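You operate a simulated robot arm through the tools that you are given. There is no shell and no other tool.

Carry out the task below with a simulated robot arm. There is one attempt and no reset: what you move stays moved.

Task
Start the green tester up and flush its hoses.
Fine: loose coupler back on its stub on the dark block, red mushroom button out, main switch on, RESET, then FLUSH; the screen reads CLEAN.

Only the result counts: the job must be done as asked and must still hold three seconds after the hand-in. Knocking over, shifting, dropping, spilling or breaking anything else fails it.

Robot
A 6-joint arm with a two-finger gripper, fixed in place. Base frame: the origin is on the floor under the middle of its stand, x ahead of it, y to its left, z up. Readings come in mm, rad, newtons and seconds.
It reaches about 1637 mm from its shoulder. Its first joint turns from -2.897 to 2.897 rad. Payload 3.43 kg.
The TCP is the grasp point between the finger pads, 20 mm short of the fingertips. In the tool frame z runs along the fingers and y along their closing line. The gripper opens to 190 mm; its body begins 248 mm behind the TCP.
Orientation is told as [roll, pitch, yaw] about the base's x, y, z axes, in that order, counted from this pose: with the fingers straight down and closing along the base's y, the tool's x points along the base's -x, its y along +y and its z along -z.

Tools
- The arm moves only by the tool arm_command. Its argument "steps" is a list that holds one entry, the list of rows, each a list of 6 numbers: the shift along the tool's x, y, z in mm, then the turn, a rotation vector about the tool's x, y, z in rad. In form: [[[tx, ty, tz, wx, wy, wz], ...]]. A call has 1 to 20 rows; each row is the pose to reach, as a shift and turn from the pose commanded when the call began, along the tool's axes at that moment. "grip" is the opening, from 0 (shut) to 1 (fully open), set as the call begins (left out, the last holds). Each row takes 0.2 s and may step no farther than 50 mm and 0.15 rad from the row before; otherwise, or with a gripper value out of range, the whole call is refused. Where a pose cannot be reached the arm comes as near as it can. A force on the tool above 50 N (or 10 N above the force at the start of the call, whichever is more), or a blocked arm, ends the call early, and 0.2 s more pass. Each finger travels about 45 mm/s and halts on what it meets, pressing with about 22 N; the grip force reading is that of the motor and also rises with nothing between the fingers. The clock runs only during rows and for 0.2 s after the last one: add rows that repeat a pose to give the fingers time. It gives the time, the measured TCP pose, the force on the tool (base axes), the opening and the grip force at its end, in the units of the frame above (readings bear some noise), with the torque about the TCP (base axes, N m) and any sound that the robot's microphone picked up, and new pictures: "show" is both (left out), scene, wrist or none.
- Cameras (640 x 400 px; columns grow to the right, rows downward): "scene" is fixed at [220, 649.6, 1576.1]; the picture's right is [-0.41, -0.91, 0.00], its down [-0.39, 0.17, -0.90] and it looks along [0.83, -0.37, -0.43] (base axes); focal length 272 px, centre (320, 200). "wrist" rides on the gripper at [70, -8, -288] in the tool frame; the picture's right is [0.12, 0.99, 0.00], its down [-0.96, 0.11, -0.25] and it looks along [-0.25, 0.03, 0.97] (tool axes); focal length 261 px, centre (320, 200). There is no depth. A picture from a camera that has moved, and an enlarged one, comes with that camera's place and axes in the base frame and with its lens.
- slide_trunk(by): slides the trunk up (or, below 0, down) by that many mm; the arm rides with it, the base frame stays. It gives what a move gives, with no picture.
- zoom(camera, box): a new picture of the part [left, top, right, bottom] of that camera's present view, enlarged. No time passes.
- job_done(): hands the job in; it is judged then, once.

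Places have to be worked out from the pictures, the camera data and where the tool is seen. Open the gripper and draw the arm clear of the work before you hand the job in, unless the task says otherwise.

The tools are called after "Emit:" as name(argument=value, ...) on one line, values as JSON. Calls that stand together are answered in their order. arm_command: Moves the arm, as the interface text tells. Its arguments: {"type":"object","properties":{"steps":{"type":"array"},"grip":{"type":"number"},"show":{"type":"string","enum":["both","scene","wrist","none"]}},"required":["steps"]} The other tools are called the same way: slide_trunk (by) moves the trunk up or down; zoom (camera, box) takes an enlarged picture of a part of a camera's view; job_done () hands the job in.

At the start:

```text
t: 0.0
eef_pos: [578.9, -109.2, 1333.1]
tcp_rot: [0.001, -0.002, -0.002]
ft_force: [-0.7, 0.5, -1.3]
wrist_torque: [-0.02, -0.05, 0.02]
finger_gap: 190.0
grasp_force: 0.2
trunk travel left (down, up): [-175.0, 65.0]
```

scene: 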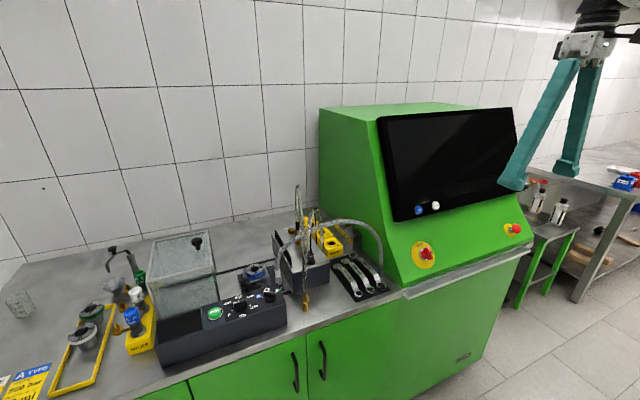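
wrist: 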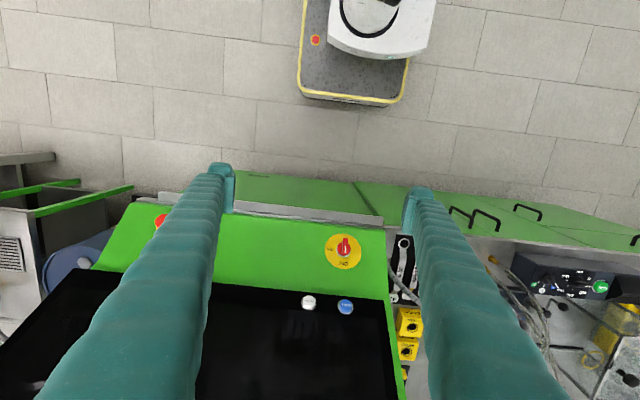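

The pictures show the green tester with a dark screen, blue and white buttons, a red switch on a yellow disc and a second red one to the right. I zoom in to see details before moving.

Emit:
zoom(camera="scene", box=[240, 180, 400, 320])

Emit:
zoom(camera="scene", box=[380, 180, 540, 280])

Emit:
zoom(camera="wrist", box=[280, 200, 440, 300])

Emit:
zoom(camera="wrist", box=[380, 220, 640, 400])

```text
2.86 times, centred on (320, 250) of scene
camera zoom: at [220.0, 649.6, 1576.1], right [-0.41, -0.91, 0.0], down [-0.39, 0.17, -0.9], along [0.83, -0.37, -0.43], focal length 778 px, centre (320, 57)
```

zoom: 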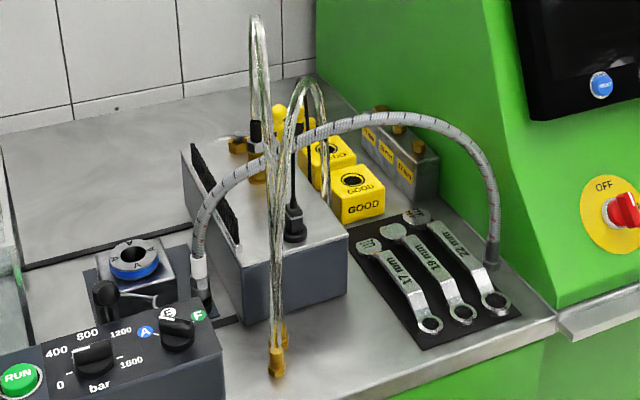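

```text
4.00 times, centred on (460, 230) of scene
camera zoom: at [220.0, 649.6, 1576.1], right [-0.41, -0.91, 0.0], down [-0.39, 0.17, -0.9], along [0.83, -0.37, -0.43], focal length 1089 px, centre (-240, 80)
```

zoom: 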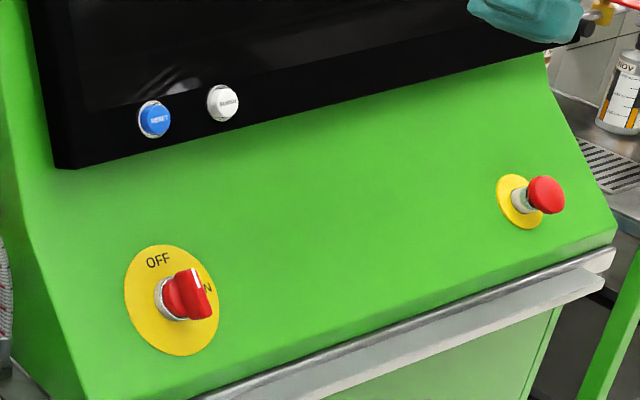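

```text
4.00 times, centred on (360, 250) of wrist
camera zoom: at [508.1, -118.6, 1620.8], right [-0.12, 0.99, 0.0], down [0.96, 0.11, 0.25], along [0.25, 0.03, -0.97], focal length 1043 px, centre (160, 0)
```

zoom: 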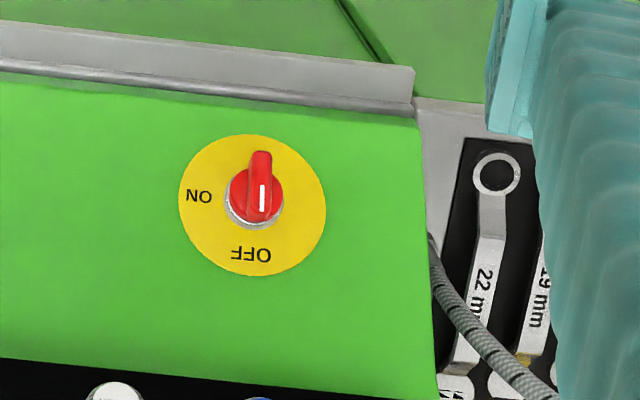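

```text
2.22 times, centred on (510, 310) of wrist
camera zoom: at [508.1, -118.6, 1620.8], right [-0.12, 0.99, 0.0], down [0.96, 0.11, 0.25], along [0.25, 0.03, -0.97], focal length 579 px, centre (-102, -44)
```

zoom: 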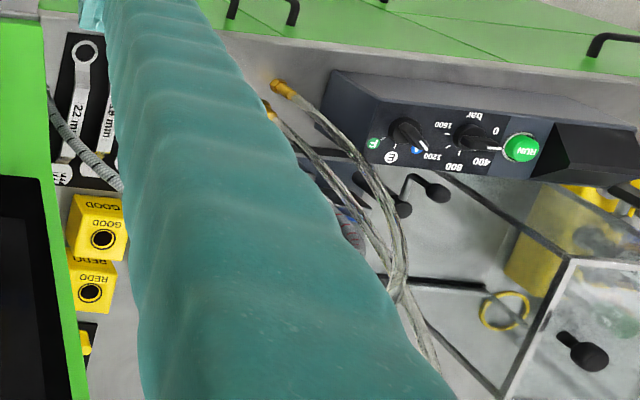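

I estimate the main switch near (796,-15,983), the mushroom button near (786,-509,971), blue RESET near (867,-22,1126) and white FLUSH near (865,-101,1128). The dark block is to the left, near (980,370,950), so I move the hand left at the same height for a clear wrist view of it.

Emit:
arm_command(steps=[[[0, 50, 0, 0, 0, 0], [0, 100, 0, 0, 0, 0], [0, 150, 0, 0, 0, 0], [0, 200, 0, 0, 0, 0], [0, 250, 0, 0, 0, 0], [0, 300, 0, 0, 0, 0], [0, 350, 0, 0, 0, 0], [0, 400, 0, 0, 0, 0], [0, 440, 0, 0, 0, 0], [-40, 460, 0, 0, 0, 0], [-80, 460, 0, 0, 0, 0], [-120, 460, 0, 0, 0, 0]]], grip=1, show="both")

```text
t: 2.6
eef_pos: [684.7, 344.7, 1308.6]
tcp_rot: [0.006, -0.013, -0.003]
ft_force: [-0.9, 0.3, 0.0]
wrist_torque: [0.03, -0.22, -0.03]
finger_gap: 189.9
grasp_force: 0.0
out of reach, approached as far as the arm can: row 10, 11, 12
trunk travel left (down, up): [-175.0, 65.0]
camera wrist: at [610.9, 334.2, 1595.3], right [-0.12, 0.99, 0.01], down [0.96, 0.11, 0.26], along [0.26, 0.04, -0.97], focal length 261 px, centre (320, 200)
```

scene: 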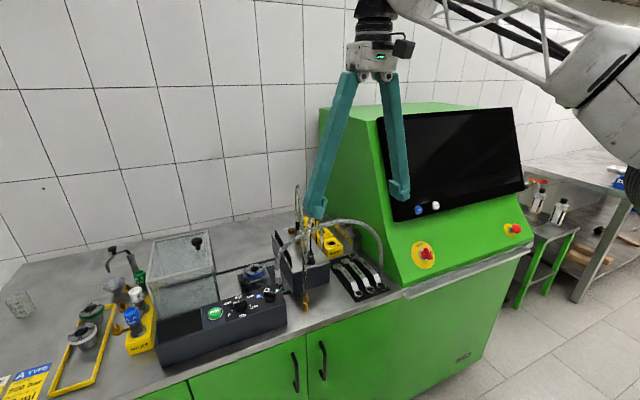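
wrist: 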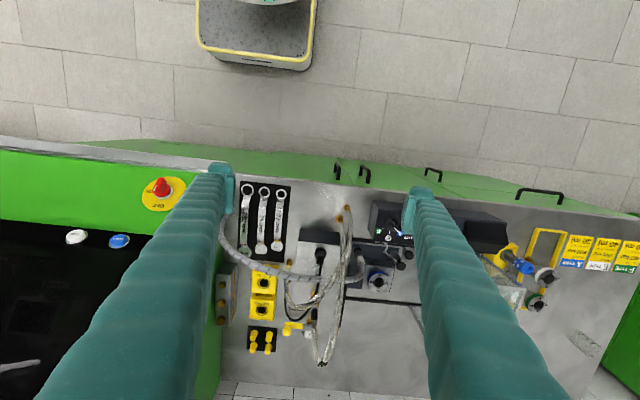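

The wrist camera now shows the block and hoses between the fingers. I zoom in for detail.

Emit:
zoom(camera="wrist", box=[220, 170, 420, 295])

Emit:
zoom(camera="wrist", box=[220, 275, 420, 400])

Emit:
zoom(camera="scene", box=[260, 180, 340, 230])

Emit:
zoom(camera="scene", box=[260, 225, 372, 315])

```text
3.20 times, centred on (320, 232) of wrist
camera zoom: at [610.9, 334.2, 1595.3], right [-0.12, 0.99, 0.01], down [0.96, 0.11, 0.26], along [0.26, 0.04, -0.97], focal length 834 px, centre (320, 96)
```

zoom: 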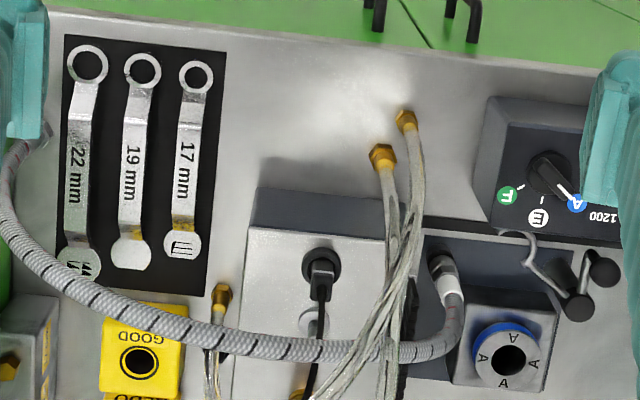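

```text
3.20 times, centred on (320, 338) of wrist
camera zoom: at [610.9, 334.2, 1595.3], right [-0.12, 0.99, 0.01], down [0.96, 0.11, 0.26], along [0.26, 0.04, -0.97], focal length 834 px, centre (320, -240)
```

zoom: 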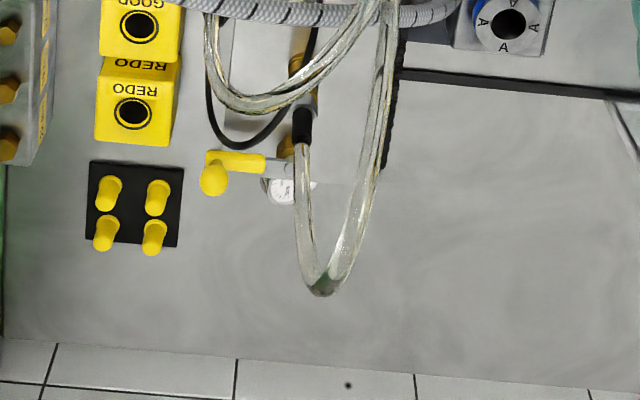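

```text
8.00 times, centred on (300, 205) of scene
camera zoom: at [220.0, 649.6, 1576.1], right [-0.41, -0.91, 0.0], down [-0.39, 0.17, -0.9], along [0.83, -0.37, -0.43], focal length 2179 px, centre (480, 160)
```

zoom: 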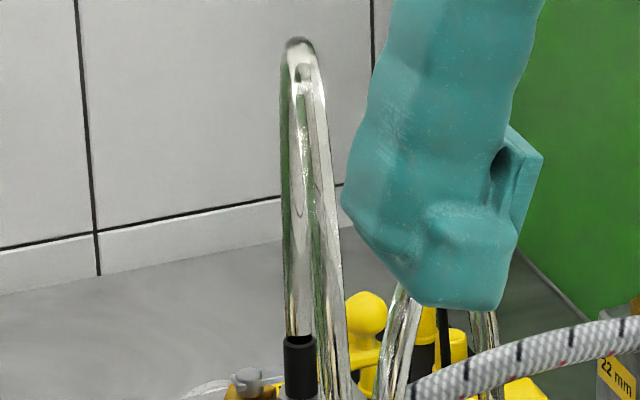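

```text
4.44 times, centred on (316, 270) of scene
camera zoom: at [220.0, 649.6, 1576.1], right [-0.41, -0.91, 0.0], down [-0.39, 0.17, -0.9], along [0.83, -0.37, -0.43], focal length 1210 px, centre (338, -111)
```

zoom: 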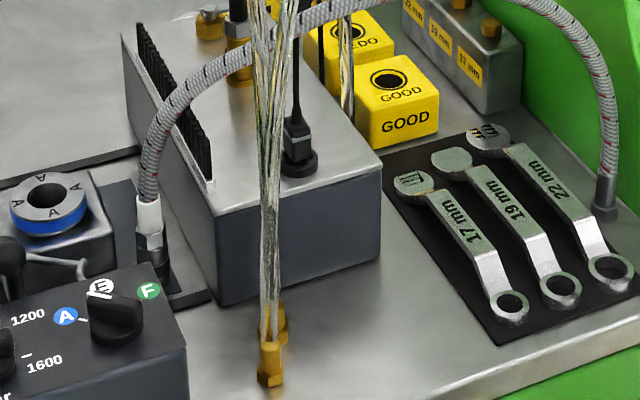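

The white coupler on the grey braided hose sits around (927,486,974), beside the box. I zoom tighter on it in both views to see whether it is seated, and on the other ends.

Emit:
zoom(camera="wrist", box=[340, 238, 388, 268])

Emit:
zoom(camera="scene", box=[276, 260, 324, 290])

Emit:
zoom(camera="wrist", box=[296, 235, 344, 265])

Emit:
zoom(camera="wrist", box=[296, 285, 344, 345])

Emit:
zoom(camera="scene", box=[280, 210, 344, 250])

```text
13.33 times, centred on (364, 253) of wrist
camera zoom: at [610.9, 334.2, 1595.3], right [-0.12, 0.99, 0.01], down [0.96, 0.11, 0.26], along [0.26, 0.04, -0.97], focal length 3475 px, centre (-267, -507)
```

zoom: 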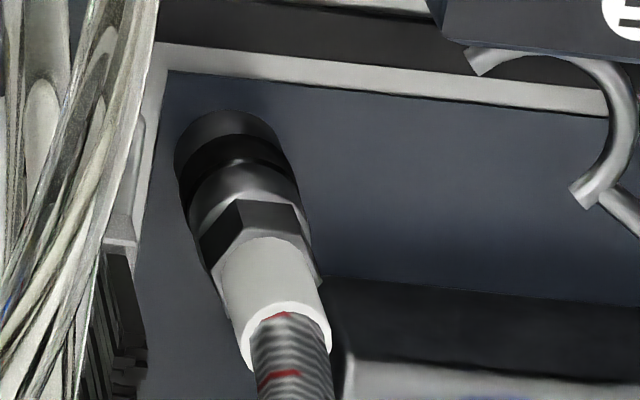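

```text
13.33 times, centred on (300, 275) of scene
camera zoom: at [220.0, 649.6, 1576.1], right [-0.41, -0.91, 0.0], down [-0.39, 0.17, -0.9], along [0.83, -0.37, -0.43], focal length 3631 px, centre (587, -800)
```

zoom: 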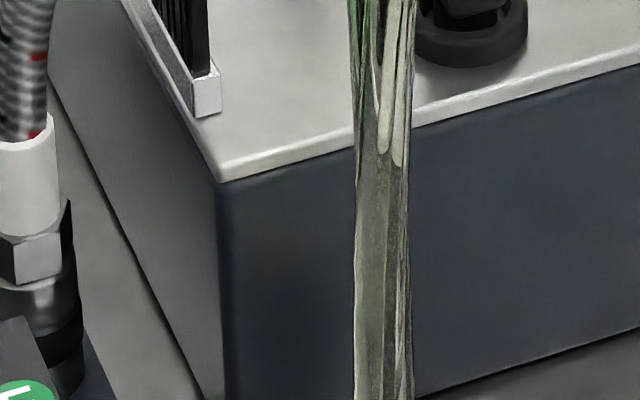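

```text
13.33 times, centred on (320, 250) of wrist
camera zoom: at [610.9, 334.2, 1595.3], right [-0.12, 0.99, 0.01], down [0.96, 0.11, 0.26], along [0.26, 0.04, -0.97], focal length 3475 px, centre (320, -467)
```

zoom: 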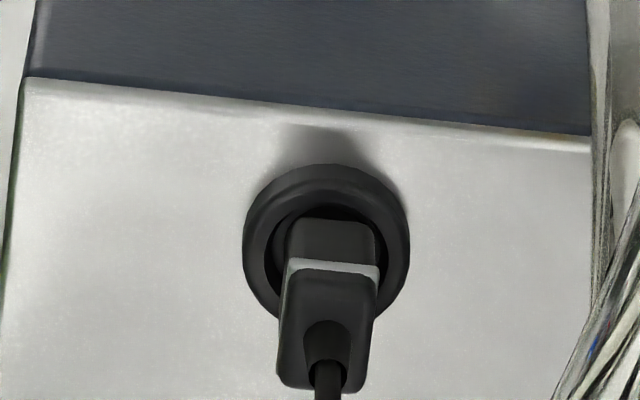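

```text
6.67 times, centred on (320, 315) of wrist
camera zoom: at [610.9, 334.2, 1595.3], right [-0.12, 0.99, 0.01], down [0.96, 0.11, 0.26], along [0.26, 0.04, -0.97], focal length 1738 px, centre (320, -567)
```

zoom: 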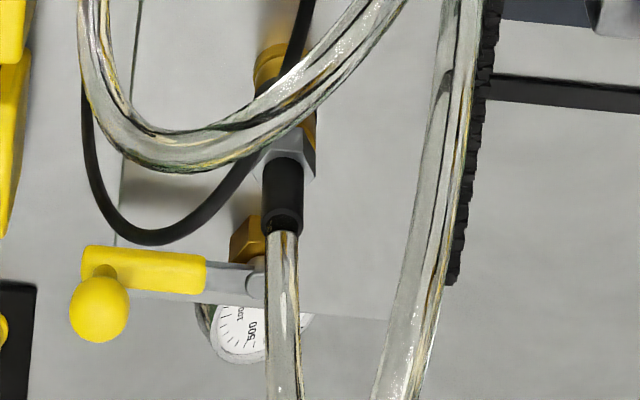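

```text
10.00 times, centred on (312, 230) of scene
camera zoom: at [220.0, 649.6, 1576.1], right [-0.41, -0.91, 0.0], down [-0.39, 0.17, -0.9], along [0.83, -0.37, -0.43], focal length 2724 px, centre (400, -100)
```

zoom: 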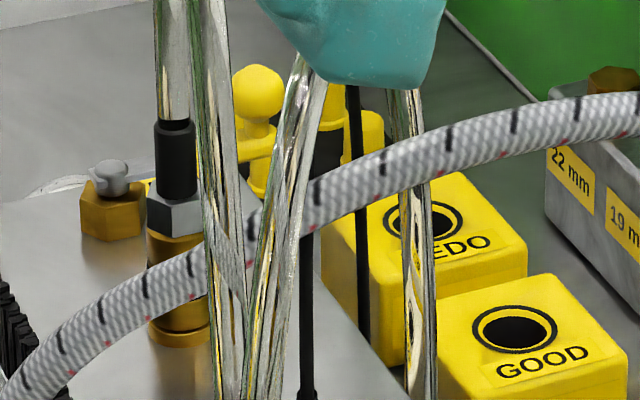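

The white coupler looks mounted on a dark fitting, so I check the other end of the grey hose and the brass ends to find out which coupler is loose.

Emit:
zoom(camera="scene", box=[350, 240, 414, 300])

Emit:
zoom(camera="scene", box=[264, 265, 312, 315])

Emit:
zoom(camera="wrist", box=[210, 180, 290, 300])

Emit:
zoom(camera="scene", box=[225, 255, 289, 315])

Emit:
zoom(camera="wrist", box=[340, 190, 440, 300])

```text
6.67 times, centred on (382, 270) of scene
camera zoom: at [220.0, 649.6, 1576.1], right [-0.41, -0.91, 0.0], down [-0.39, 0.17, -0.9], along [0.83, -0.37, -0.43], focal length 1816 px, centre (-93, -267)
```

zoom: 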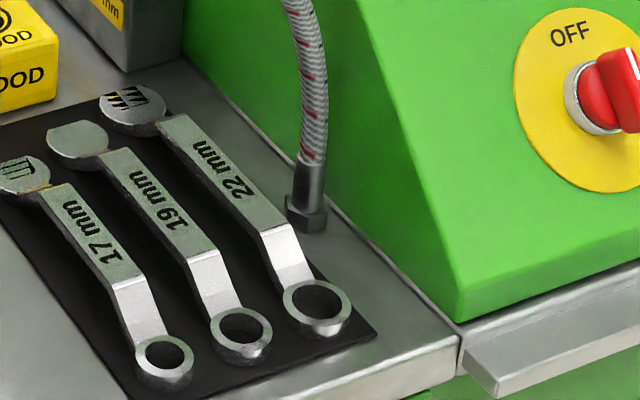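

```text
8.00 times, centred on (288, 290) of scene
camera zoom: at [220.0, 649.6, 1576.1], right [-0.41, -0.91, 0.0], down [-0.39, 0.17, -0.9], along [0.83, -0.37, -0.43], focal length 2179 px, centre (576, -520)
```

zoom: 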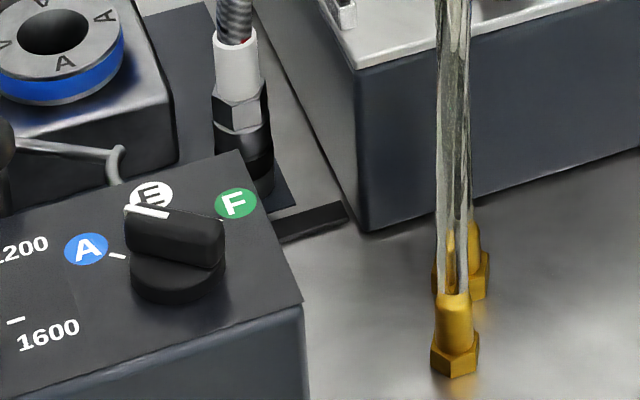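

```text
3.33 times, centred on (250, 240) of wrist
camera zoom: at [610.9, 334.2, 1595.3], right [-0.12, 0.99, 0.01], down [0.96, 0.11, 0.26], along [0.26, 0.04, -0.97], focal length 869 px, centre (553, 67)
```

zoom: 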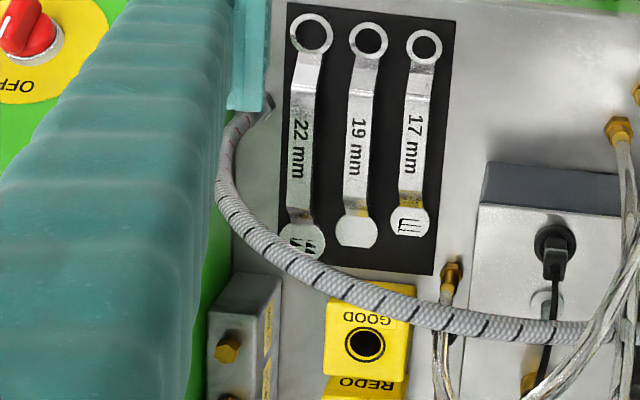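

```text
6.67 times, centred on (257, 285) of scene
camera zoom: at [220.0, 649.6, 1576.1], right [-0.41, -0.91, 0.0], down [-0.39, 0.17, -0.9], along [0.83, -0.37, -0.43], focal length 1816 px, centre (740, -367)
```

zoom: 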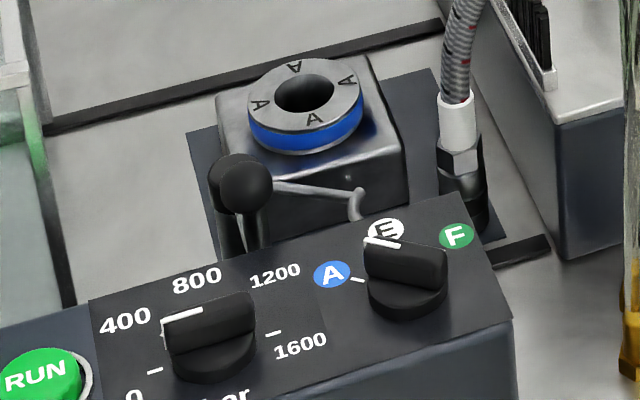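

```text
3.64 times, centred on (390, 245) of wrist
camera zoom: at [610.9, 334.2, 1595.3], right [-0.12, 0.99, 0.01], down [0.96, 0.11, 0.26], along [0.26, 0.04, -0.97], focal length 948 px, centre (66, 36)
```

zoom: 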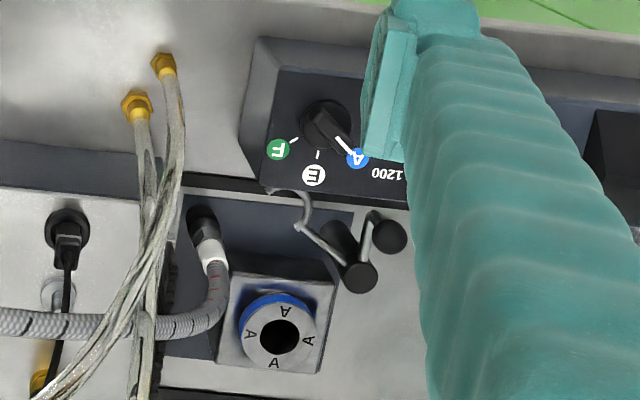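

There's a pale round feature on the box top behind the black cable; I zoom in on it and on the box's far fittings.

Emit:
zoom(camera="wrist", box=[296, 255, 344, 285])

Emit:
zoom(camera="wrist", box=[270, 270, 350, 340])

Emit:
zoom(camera="scene", box=[264, 225, 340, 275])

Emit:
zoom(camera="scene", box=[60, 220, 240, 380])

Emit:
zoom(camera="scene", box=[500, 140, 640, 300])

```text
13.33 times, centred on (320, 270) of wrist
camera zoom: at [610.9, 334.2, 1595.3], right [-0.12, 0.99, 0.01], down [0.96, 0.11, 0.26], along [0.26, 0.04, -0.97], focal length 3475 px, centre (320, -733)
```

zoom: 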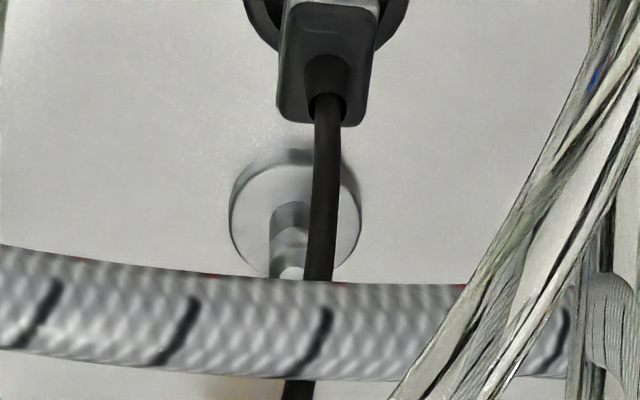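

```text
5.71 times, centred on (310, 305) of wrist
camera zoom: at [610.9, 334.2, 1595.3], right [-0.12, 0.99, 0.01], down [0.96, 0.11, 0.26], along [0.26, 0.04, -0.97], focal length 1489 px, centre (377, -400)
```

zoom: 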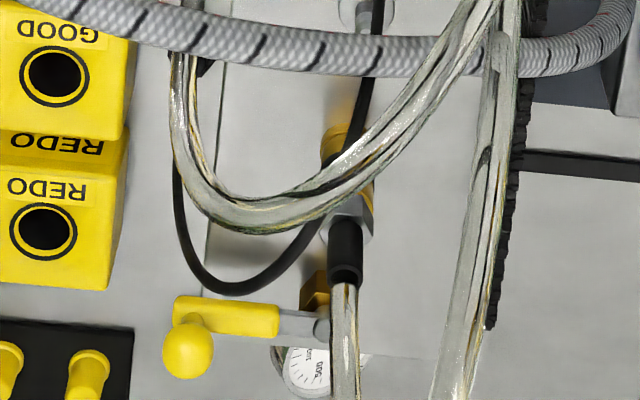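

```text
8.00 times, centred on (302, 250) of scene
camera zoom: at [220.0, 649.6, 1576.1], right [-0.41, -0.91, 0.0], down [-0.39, 0.17, -0.9], along [0.83, -0.37, -0.43], focal length 2179 px, centre (464, -200)
```

zoom: 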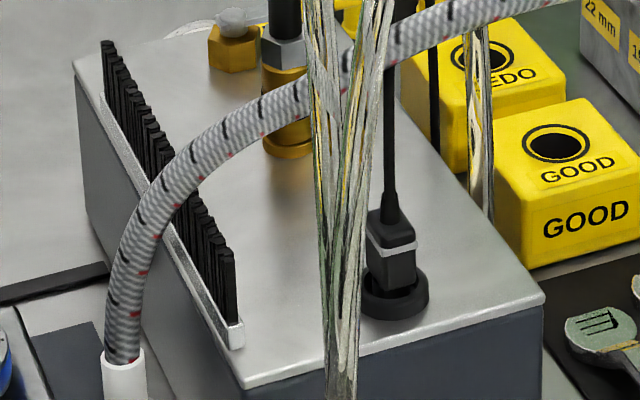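

```text
2.50 times, centred on (150, 300) of scene
camera zoom: at [220.0, 649.6, 1576.1], right [-0.41, -0.91, 0.0], down [-0.39, 0.17, -0.9], along [0.83, -0.37, -0.43], focal length 681 px, centre (745, -50)
```

zoom: 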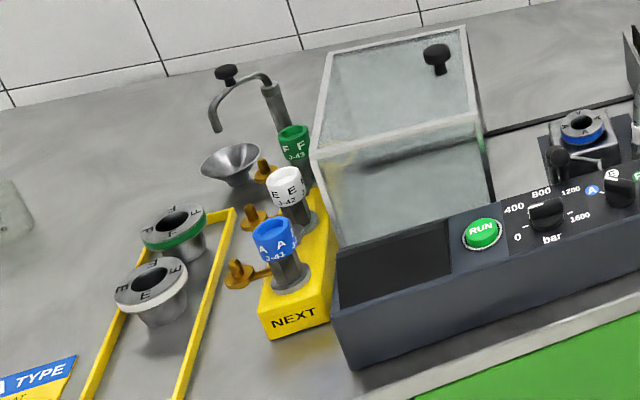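

```text
2.50 times, centred on (570, 220) of scene
camera zoom: at [220.0, 649.6, 1576.1], right [-0.41, -0.91, 0.0], down [-0.39, 0.17, -0.9], along [0.83, -0.37, -0.43], focal length 681 px, centre (-305, 150)
```

zoom: 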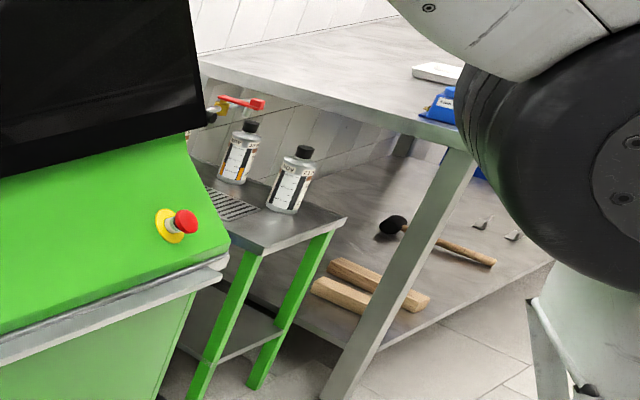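

The box top carries an empty metal stub near (951,375,1010), while the white-sleeved coupler of the grey hose stands near (927,486). I lower and tilt the hand for a closer, flatter view of both.

Emit:
arm_command(steps=[[[10, 20, 30, 0, -0.12, 0], [10, 40, 65, 0, -0.24, 0], [10, 60, 100, 0, -0.36, 0], [5, 80, 135, 0, -0.48, 0], [0, 95, 165, 0, -0.6, 0], [-10, 95, 180, 0, -0.7, 0]]], show="both")

```text
t: 4.0
eef_pos: [700.4, 439.8, 1127.6]
tcp_rot: [0.001, -0.7, -0.002]
ft_force: [0.5, -0.7, -0.2]
wrist_torque: [-0.01, 0.05, -0.03]
finger_gap: 189.9
grasp_force: 0.1
trunk travel left (down, up): [-175.0, 65.0]
camera wrist: at [460.4, 430.4, 1302.3], right [-0.09, 0.99, -0.08], down [0.58, 0.11, 0.81], along [0.81, 0.03, -0.58], focal length 261 px, centre (320, 200)
```

scene: 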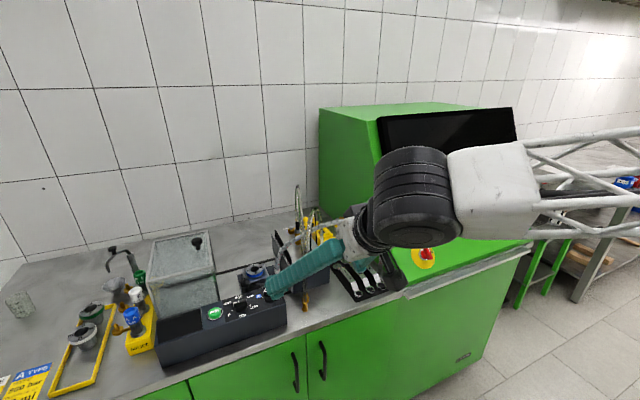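
wrist: 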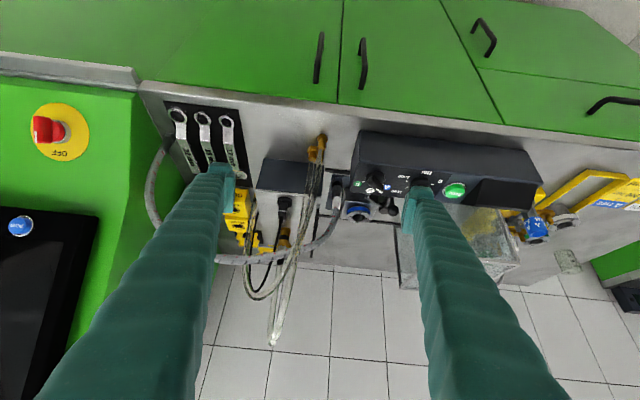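

The wrist view is now flat but upside down (picture-down is up). I zoom on the coupler and stub.

Emit:
zoom(camera="wrist", box=[300, 160, 364, 250])

Emit:
zoom(camera="wrist", box=[240, 150, 320, 290])

Emit:
zoom(camera="wrist", box=[318, 165, 358, 225])

Emit:
zoom(camera="wrist", box=[262, 180, 312, 230])

```text
4.44 times, centred on (332, 205) of wrist
camera zoom: at [460.4, 430.4, 1302.3], right [-0.09, 0.99, -0.08], down [0.58, 0.11, 0.81], along [0.81, 0.03, -0.58], focal length 1158 px, centre (267, 178)
```

zoom: 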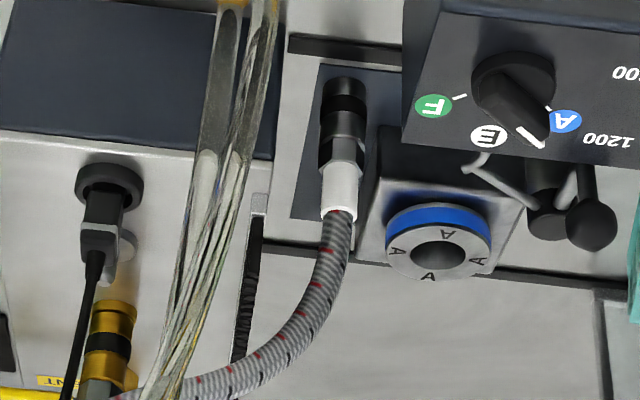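

```text
2.86 times, centred on (280, 220) of wrist
camera zoom: at [460.4, 430.4, 1302.3], right [-0.09, 0.99, -0.08], down [0.58, 0.11, 0.81], along [0.81, 0.03, -0.58], focal length 745 px, centre (434, 143)
```

zoom: 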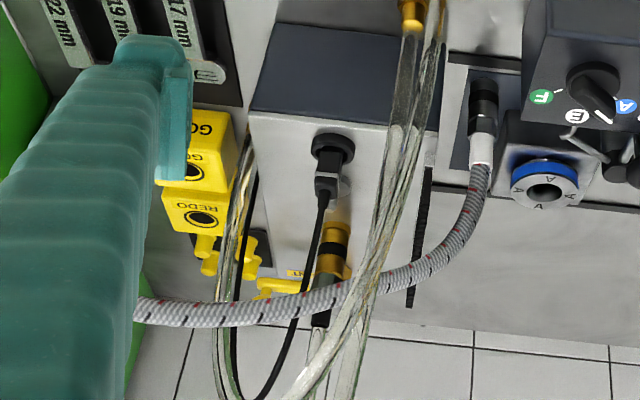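

```text
6.67 times, centred on (338, 195) of wrist
camera zoom: at [460.4, 430.4, 1302.3], right [-0.09, 0.99, -0.08], down [0.58, 0.11, 0.81], along [0.81, 0.03, -0.58], focal length 1738 px, centre (200, 233)
```

zoom: 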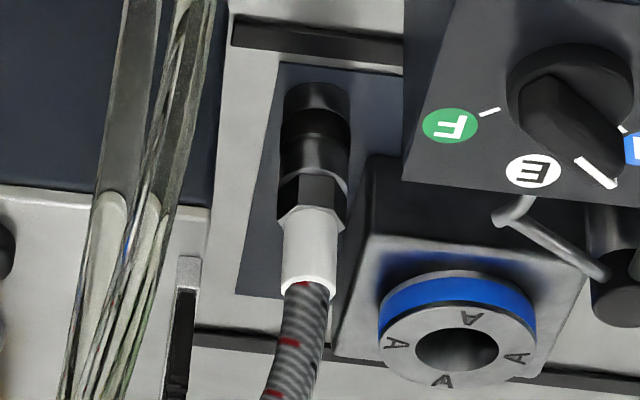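

```text
8.00 times, centred on (287, 205) of wrist
camera zoom: at [460.4, 430.4, 1302.3], right [-0.09, 0.99, -0.08], down [0.58, 0.11, 0.81], along [0.81, 0.03, -0.58], focal length 2085 px, centre (584, 160)
```

zoom: 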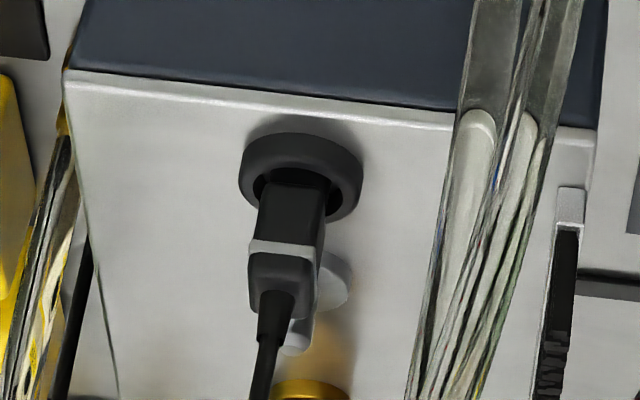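

The grey hose's coupler looks seated on its own fitting, and beside the empty stub a brass coupler with a black sleeve sits on a neighbouring one. The loose one may be the brass end down between the box and the yellow blocks, so I zoom there.

Emit:
zoom(camera="wrist", box=[232, 180, 272, 230])

Emit:
zoom(camera="wrist", box=[296, 120, 346, 170])

Emit:
zoom(camera="wrist", box=[240, 220, 320, 290])

Emit:
zoom(camera="scene", box=[290, 180, 350, 260])

```text
8.00 times, centred on (252, 205) of wrist
camera zoom: at [460.4, 430.4, 1302.3], right [-0.09, 0.99, -0.08], down [0.58, 0.11, 0.81], along [0.81, 0.03, -0.58], focal length 2085 px, centre (864, 160)
```

zoom: 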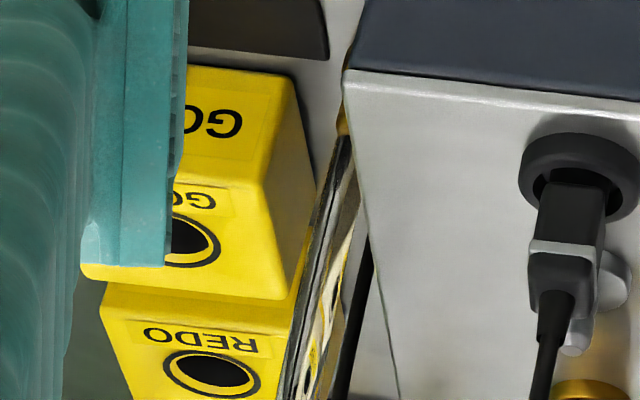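

```text
8.00 times, centred on (321, 145) of wrist
camera zoom: at [460.4, 430.4, 1302.3], right [-0.09, 0.99, -0.08], down [0.58, 0.11, 0.81], along [0.81, 0.03, -0.58], focal length 2085 px, centre (312, 640)
```

zoom: 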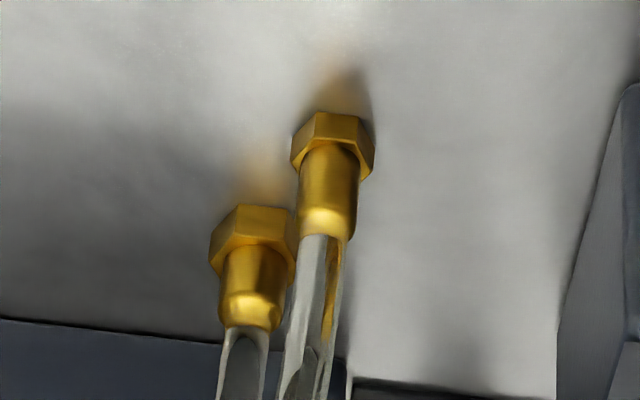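

```text
5.71 times, centred on (280, 255) of wrist
camera zoom: at [460.4, 430.4, 1302.3], right [-0.09, 0.99, -0.08], down [0.58, 0.11, 0.81], along [0.81, 0.03, -0.58], focal length 1489 px, centre (549, -114)
```

zoom: 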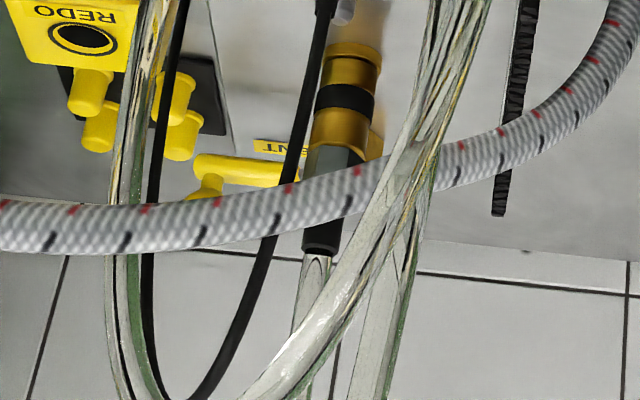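

```text
5.00 times, centred on (320, 220) of scene
camera zoom: at [220.0, 649.6, 1576.1], right [-0.41, -0.91, 0.0], down [-0.39, 0.17, -0.9], along [0.83, -0.37, -0.43], focal length 1362 px, centre (320, 100)
```

zoom: 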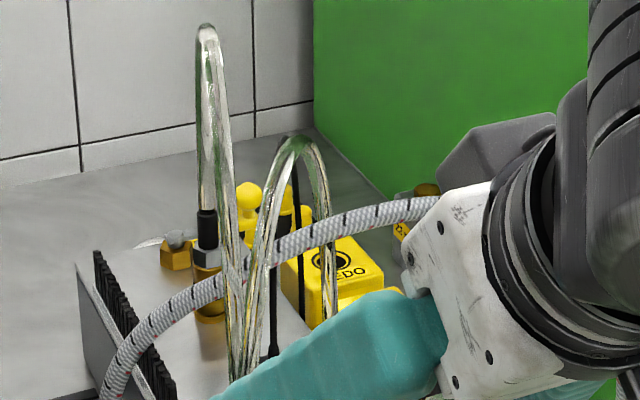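

I look harder at the grey hose coupler's foot and the post on the box for signs of what is seated and what is not.

Emit:
zoom(camera="wrist", box=[328, 172, 348, 196])

Emit:
zoom(camera="wrist", box=[276, 196, 300, 232])

Emit:
zoom(camera="scene", box=[283, 258, 307, 288])

```text
16.00 times, centred on (338, 184) of wrist
camera zoom: at [460.4, 430.4, 1302.3], right [-0.09, 0.99, -0.08], down [0.58, 0.11, 0.81], along [0.81, 0.03, -0.58], focal length 4170 px, centre (32, 456)
```

zoom: 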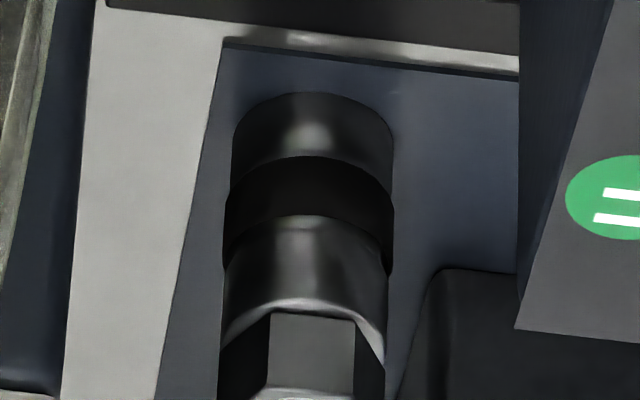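

```text
11.11 times, centred on (288, 214) of wrist
camera zoom: at [460.4, 430.4, 1302.3], right [-0.09, 0.99, -0.08], down [0.58, 0.11, 0.81], along [0.81, 0.03, -0.58], focal length 2896 px, centre (676, 44)
```

zoom: 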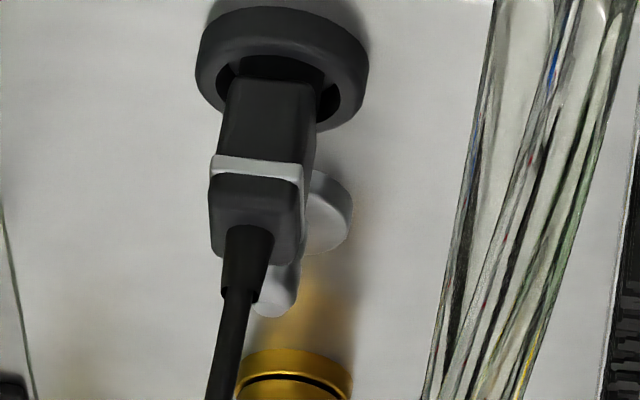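

```text
13.33 times, centred on (295, 273) of scene
camera zoom: at [220.0, 649.6, 1576.1], right [-0.41, -0.91, 0.0], down [-0.39, 0.17, -0.9], along [0.83, -0.37, -0.43], focal length 3631 px, centre (653, -773)
```

zoom: 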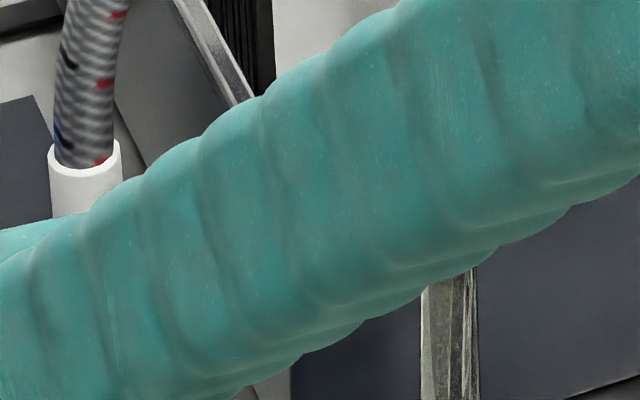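

The steel coupler of the grey hose appears to just stand on a thin plate, matching the bare steel post on the dark-sided box. To be sure, I shift the view to the right and check the box's right side and the remaining hose ends.

Emit:
arm_command(steps=[[[0, -50, 0, 0, 0, 0], [0, -100, 0, 0, 0, 0], [0, -150, 0, 0, 0, 0], [0, -200, 0, 0, 0, 0], [0, -240, 0, 0, 0, 0]]], show="wrist")

```text
t: 5.2
eef_pos: [700.1, 200.9, 1123.4]
tcp_rot: [-0.002, -0.701, -0.002]
ft_force: [0.1, 0.3, 0.2]
wrist_torque: [-0.08, -0.01, -0.06]
finger_gap: 189.7
grasp_force: 0.1
trunk travel left (down, up): [-175.0, 65.0]
camera wrist: at [459.6, 192.6, 1297.6], right [-0.09, 0.99, -0.08], down [0.58, 0.11, 0.81], along [0.81, 0.03, -0.58], focal length 261 px, centre (320, 200)
```

wrist: 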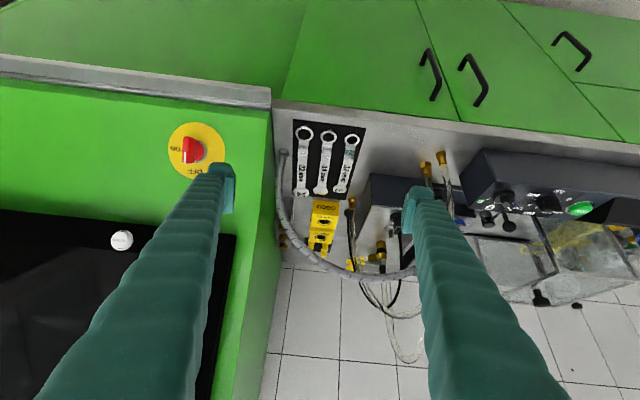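

Emit:
zoom(camera="wrist", box=[335, 165, 425, 275])

Emit:
zoom(camera="wrist", box=[340, 190, 370, 240])

Emit:
zoom(camera="wrist", box=[340, 230, 430, 330])

Emit:
zoom(camera="wrist", box=[372, 200, 412, 260])

```text
3.64 times, centred on (380, 220) of wrist
camera zoom: at [459.6, 192.6, 1297.6], right [-0.09, 0.99, -0.08], down [0.58, 0.11, 0.81], along [0.81, 0.03, -0.58], focal length 948 px, centre (102, 127)
```

zoom: 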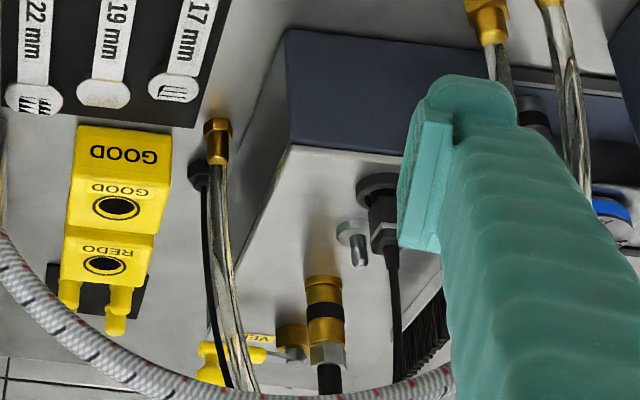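

```text
8.00 times, centred on (355, 215) of wrist
camera zoom: at [459.6, 192.6, 1297.6], right [-0.09, 0.99, -0.08], down [0.58, 0.11, 0.81], along [0.81, 0.03, -0.58], focal length 2085 px, centre (40, 80)
```

zoom: 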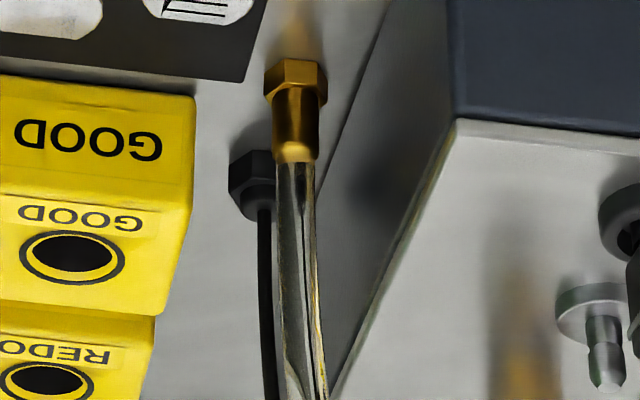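

```text
4.00 times, centred on (385, 280) of wrist
camera zoom: at [459.6, 192.6, 1297.6], right [-0.09, 0.99, -0.08], down [0.58, 0.11, 0.81], along [0.81, 0.03, -0.58], focal length 1043 px, centre (60, -120)
```

zoom: 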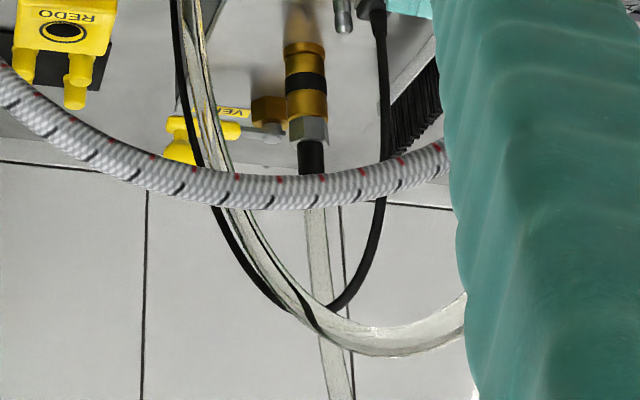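

```text
6.67 times, centred on (392, 230) of wrist
camera zoom: at [459.6, 192.6, 1297.6], right [-0.09, 0.99, -0.08], down [0.58, 0.11, 0.81], along [0.81, 0.03, -0.58], focal length 1738 px, centre (-160, 0)
```

zoom: 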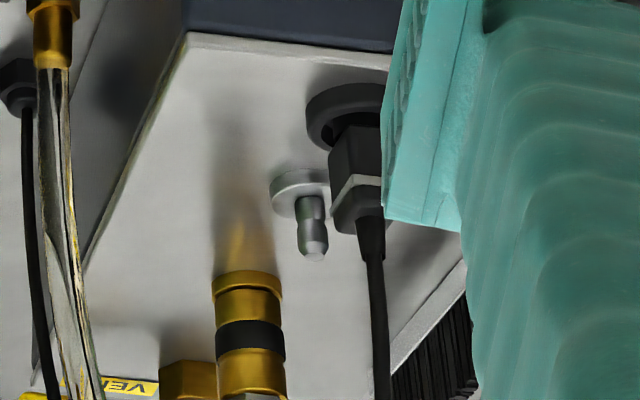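

Now it is clear: the box has one bare steel post (tip about (959,374,1020)) between the black plug and the brass coupler, and every other hose end is a fixed bench gland. So the steel, white-sleeved coupler standing at about (929,485) is the loose one. I'll approach it from the left with the fingers closing along x; first I return the hand upright at a safe height.

Emit:
arm_command(steps=[[[-8.7, 39.8, -25.9, 0, 0.14, 0], [-17.4, 79.6, -51.7, 0, 0.28, 0], [-26.2, 119.4, -77.6, 0, 0.42, 0], [-34.9, 159.2, -103.4, 0, 0.56, 0], [-43.6, 199, -129.3, 0, 0.7, 0]]], show="none")

Emit:
arm_command(steps=[[[0, 0, 0, 0, 0, -0.145], [0, 0, 0, 0, 0, -0.29], [0, 0, 0, 0, 0, -0.435], [0, 0, 0, 0, 0, -0.58], [0, 0, 0, 0, 0, -0.725], [0, 0, 0, 0, 0, -0.87], [0, 0, 0, 0, 0, -1.015], [0, 0, 0, 0, 0, -1.16], [0, 0, 0, 0, 0, -1.305], [0, 0, 0, 0, 0, -1.45], [0, 0, 0, 0, 0, -1.571]]], show="wrist")

```text
t: 6.4
eef_pos: [650.1, 402.0, 1254.0]
tcp_rot: [-0.001, 0.002, 0.0]
ft_force: [-0.8, -0.2, 0.4]
wrist_torque: [0.08, -0.2, 0.02]
finger_gap: 189.8
grasp_force: 0.0
trunk travel left (down, up): [-175.0, 65.0]
```

```text
t: 8.8
eef_pos: [649.2, 400.0, 1252.3]
tcp_rot: [-0.001, -0.001, 1.574]
ft_force: [0.3, 0.0, 0.2]
wrist_torque: [0.04, 0.0, 0.02]
finger_gap: 189.9
grasp_force: 0.1
trunk travel left (down, up): [-175.0, 65.0]
camera wrist: at [657.9, 328.3, 1539.7], right [-0.99, -0.12, 0.0], down [-0.12, 0.96, 0.25], along [-0.03, 0.25, -0.97], focal length 261 px, centre (320, 200)
```

wrist: 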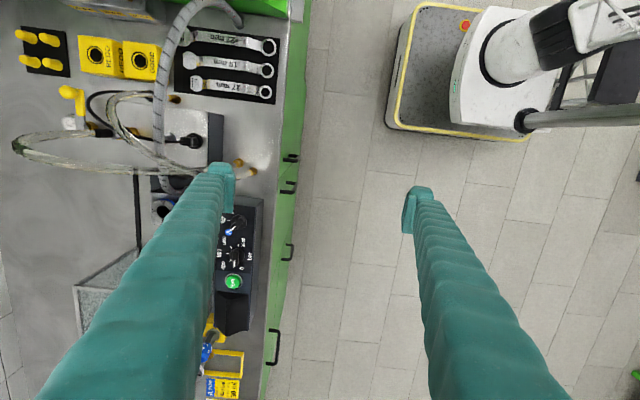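

Yaw +90° works. Next I carry the hand left and forward, leaning it toward +y, to look down at the coupler from the left before grasping.

Emit:
arm_command(steps=[[[-20, -36, 0, 0, 0.06, 0], [-40, -72, 10, 0, 0.12, 0], [-60, -108, 30, 0, 0.19, 0], [-80, -144, 55, 0, 0.25, 0], [-100, -180, 80, 0, 0.31, 0], [-120, -216, 105, 0, 0.37, 0], [-140, -252, 130, 0, 0.44, 0], [-160, -286, 152, 0, 0.5, 0]]], show="both")

```text
t: 10.6
eef_pos: [849.5, 483.2, 1033.0]
tcp_rot: [-0.03, 0.486, 1.572]
ft_force: [-0.5, -0.8, 0.3]
wrist_torque: [0.1, -0.07, 0.05]
finger_gap: 190.2
grasp_force: 0.0
out of reach, approached as far as the arm can: row 2, 3, 4, 5, 6, 7, 8
trunk travel left (down, up): [-175.0, 65.0]
camera wrist: at [848.7, 554.7, 1320.2], right [-0.99, -0.12, 0.03], down [-0.12, 0.96, -0.23], along [0.0, -0.23, -0.97], focal length 261 px, centre (320, 200)
```

scene: 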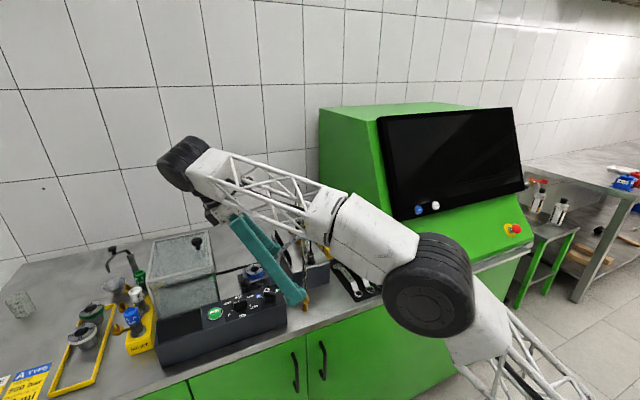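
wrist: 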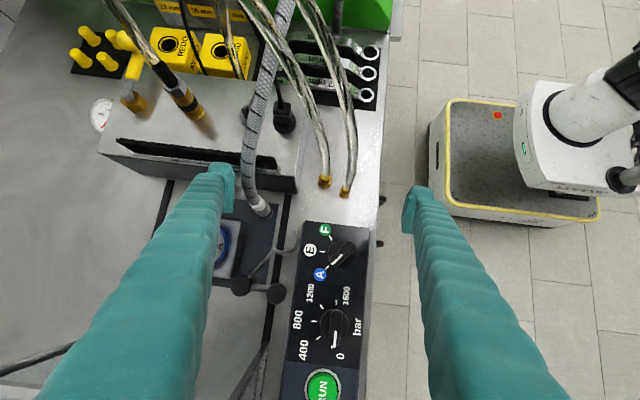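

The arm is at the edge of its reach here; the trunk can rise 65 mm to help. Before moving I zoom on this new view to refine where the coupler, stub and hoses are.

Emit:
zoom(camera="wrist", box=[230, 80, 310, 230])

Emit:
zoom(camera="wrist", box=[232, 150, 292, 225])

Emit:
zoom(camera="wrist", box=[100, 0, 360, 160])

Emit:
slide_trunk(by=65)

```text
2.67 times, centred on (270, 155) of wrist
camera zoom: at [848.7, 554.7, 1320.2], right [-0.99, -0.12, 0.03], down [-0.12, 0.96, -0.23], along [0.0, -0.23, -0.97], focal length 695 px, centre (453, 320)
```

zoom: 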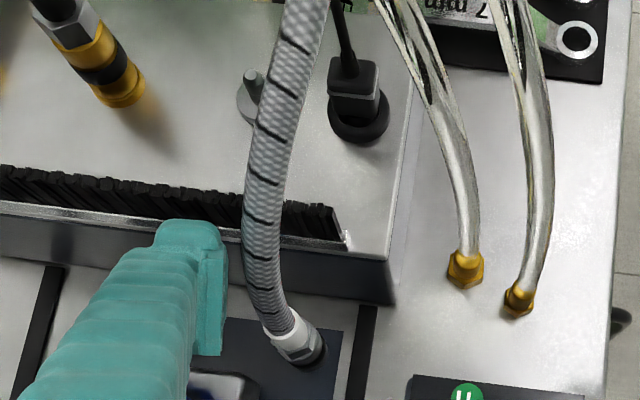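

```text
5.33 times, centred on (262, 188) of wrist
camera zoom: at [848.7, 554.7, 1320.2], right [-0.99, -0.12, 0.03], down [-0.12, 0.96, -0.23], along [0.0, -0.23, -0.97], focal length 1390 px, centre (629, 267)
```

zoom: 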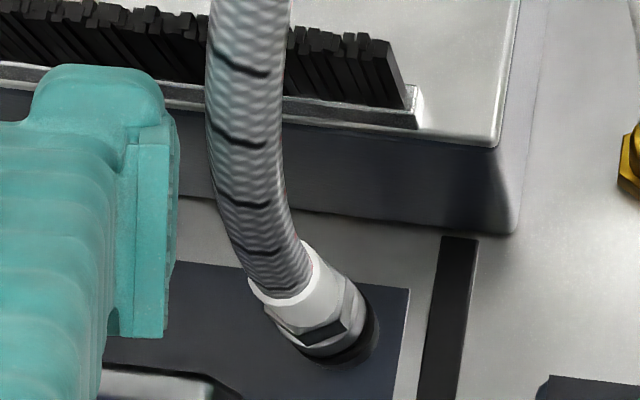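

```text
2.46 times, centred on (230, 80) of wrist
camera zoom: at [848.7, 554.7, 1320.2], right [-0.99, -0.12, 0.03], down [-0.12, 0.96, -0.23], along [0.0, -0.23, -0.97], focal length 642 px, centre (542, 495)
```

zoom: 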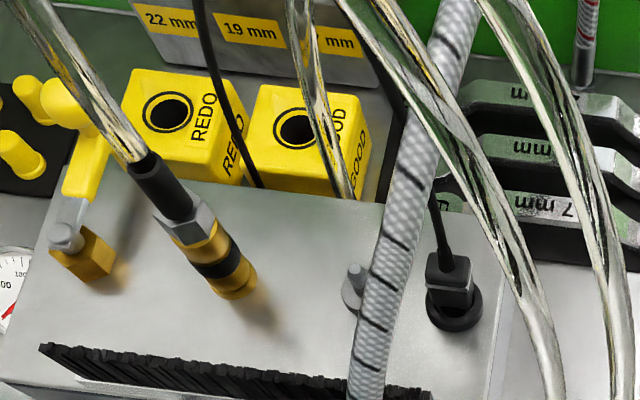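

```text
t: 11.6
eef_pos: [849.4, 483.6, 1098.2]
tcp_rot: [-0.031, 0.485, 1.572]
ft_force: [0.1, 0.1, -0.3]
wrist_torque: [-0.02, 0.0, 0.02]
finger_gap: 190.0
grasp_force: 0.1
trunk travel left (down, up): [-240.0, 0.0]
```

The coupler axis is at about (932,487), standing from z≈904 to 982, and the stub tip at (959.5,374.5,1020). With the trunk raised I go to a pre-grasp point behind and above the coupler, leaning +y with a slight yaw, and narrow the fingers to about 54 mm.

Emit:
arm_command(steps=[[[-23, -22, -7.3, 0.0275, 0.0028, -0.072], [-46, -44, -14.6, 0.055, 0.0057, -0.144], [-69.2, -65.9, -21.9, 0.0826, 0.0085, -0.2154], [-69.2, -65.9, -21.9, 0.0826, 0.0085, -0.2154], [-69.2, -65.9, -21.9, 0.0826, 0.0085, -0.2154], [-69.2, -65.9, -21.9, 0.0826, 0.0085, -0.2154], [-69.2, -65.9, -21.9, 0.0826, 0.0085, -0.2154], [-69.2, -65.9, -21.9, 0.0826, 0.0085, -0.2154]]], grip=0.284, show="both")

```text
t: 13.4
eef_pos: [895.2, 535.1, 1072.2]
tcp_rot: [-0.005, 0.494, 1.815]
ft_force: [-0.7, 0.8, -0.9]
wrist_torque: [0.0, 0.01, -0.03]
finger_gap: 53.9
grasp_force: 0.0
out of reach, approached as far as the arm can: row 1, 2, 3, 4, 5, 6, 7, 8
trunk travel left (down, up): [-240.0, 0.0]
camera wrist: at [883.4, 608.2, 1358.3], right [-0.94, -0.34, 0.05], down [-0.35, 0.91, -0.24], along [0.03, -0.24, -0.97], focal length 261 px, centre (320, 200)
```

scene: 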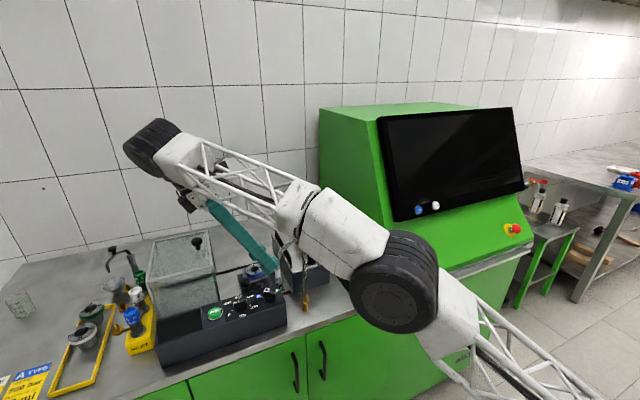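
wrist: 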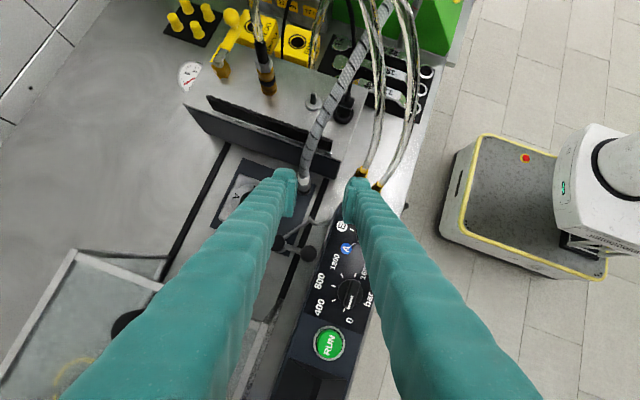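

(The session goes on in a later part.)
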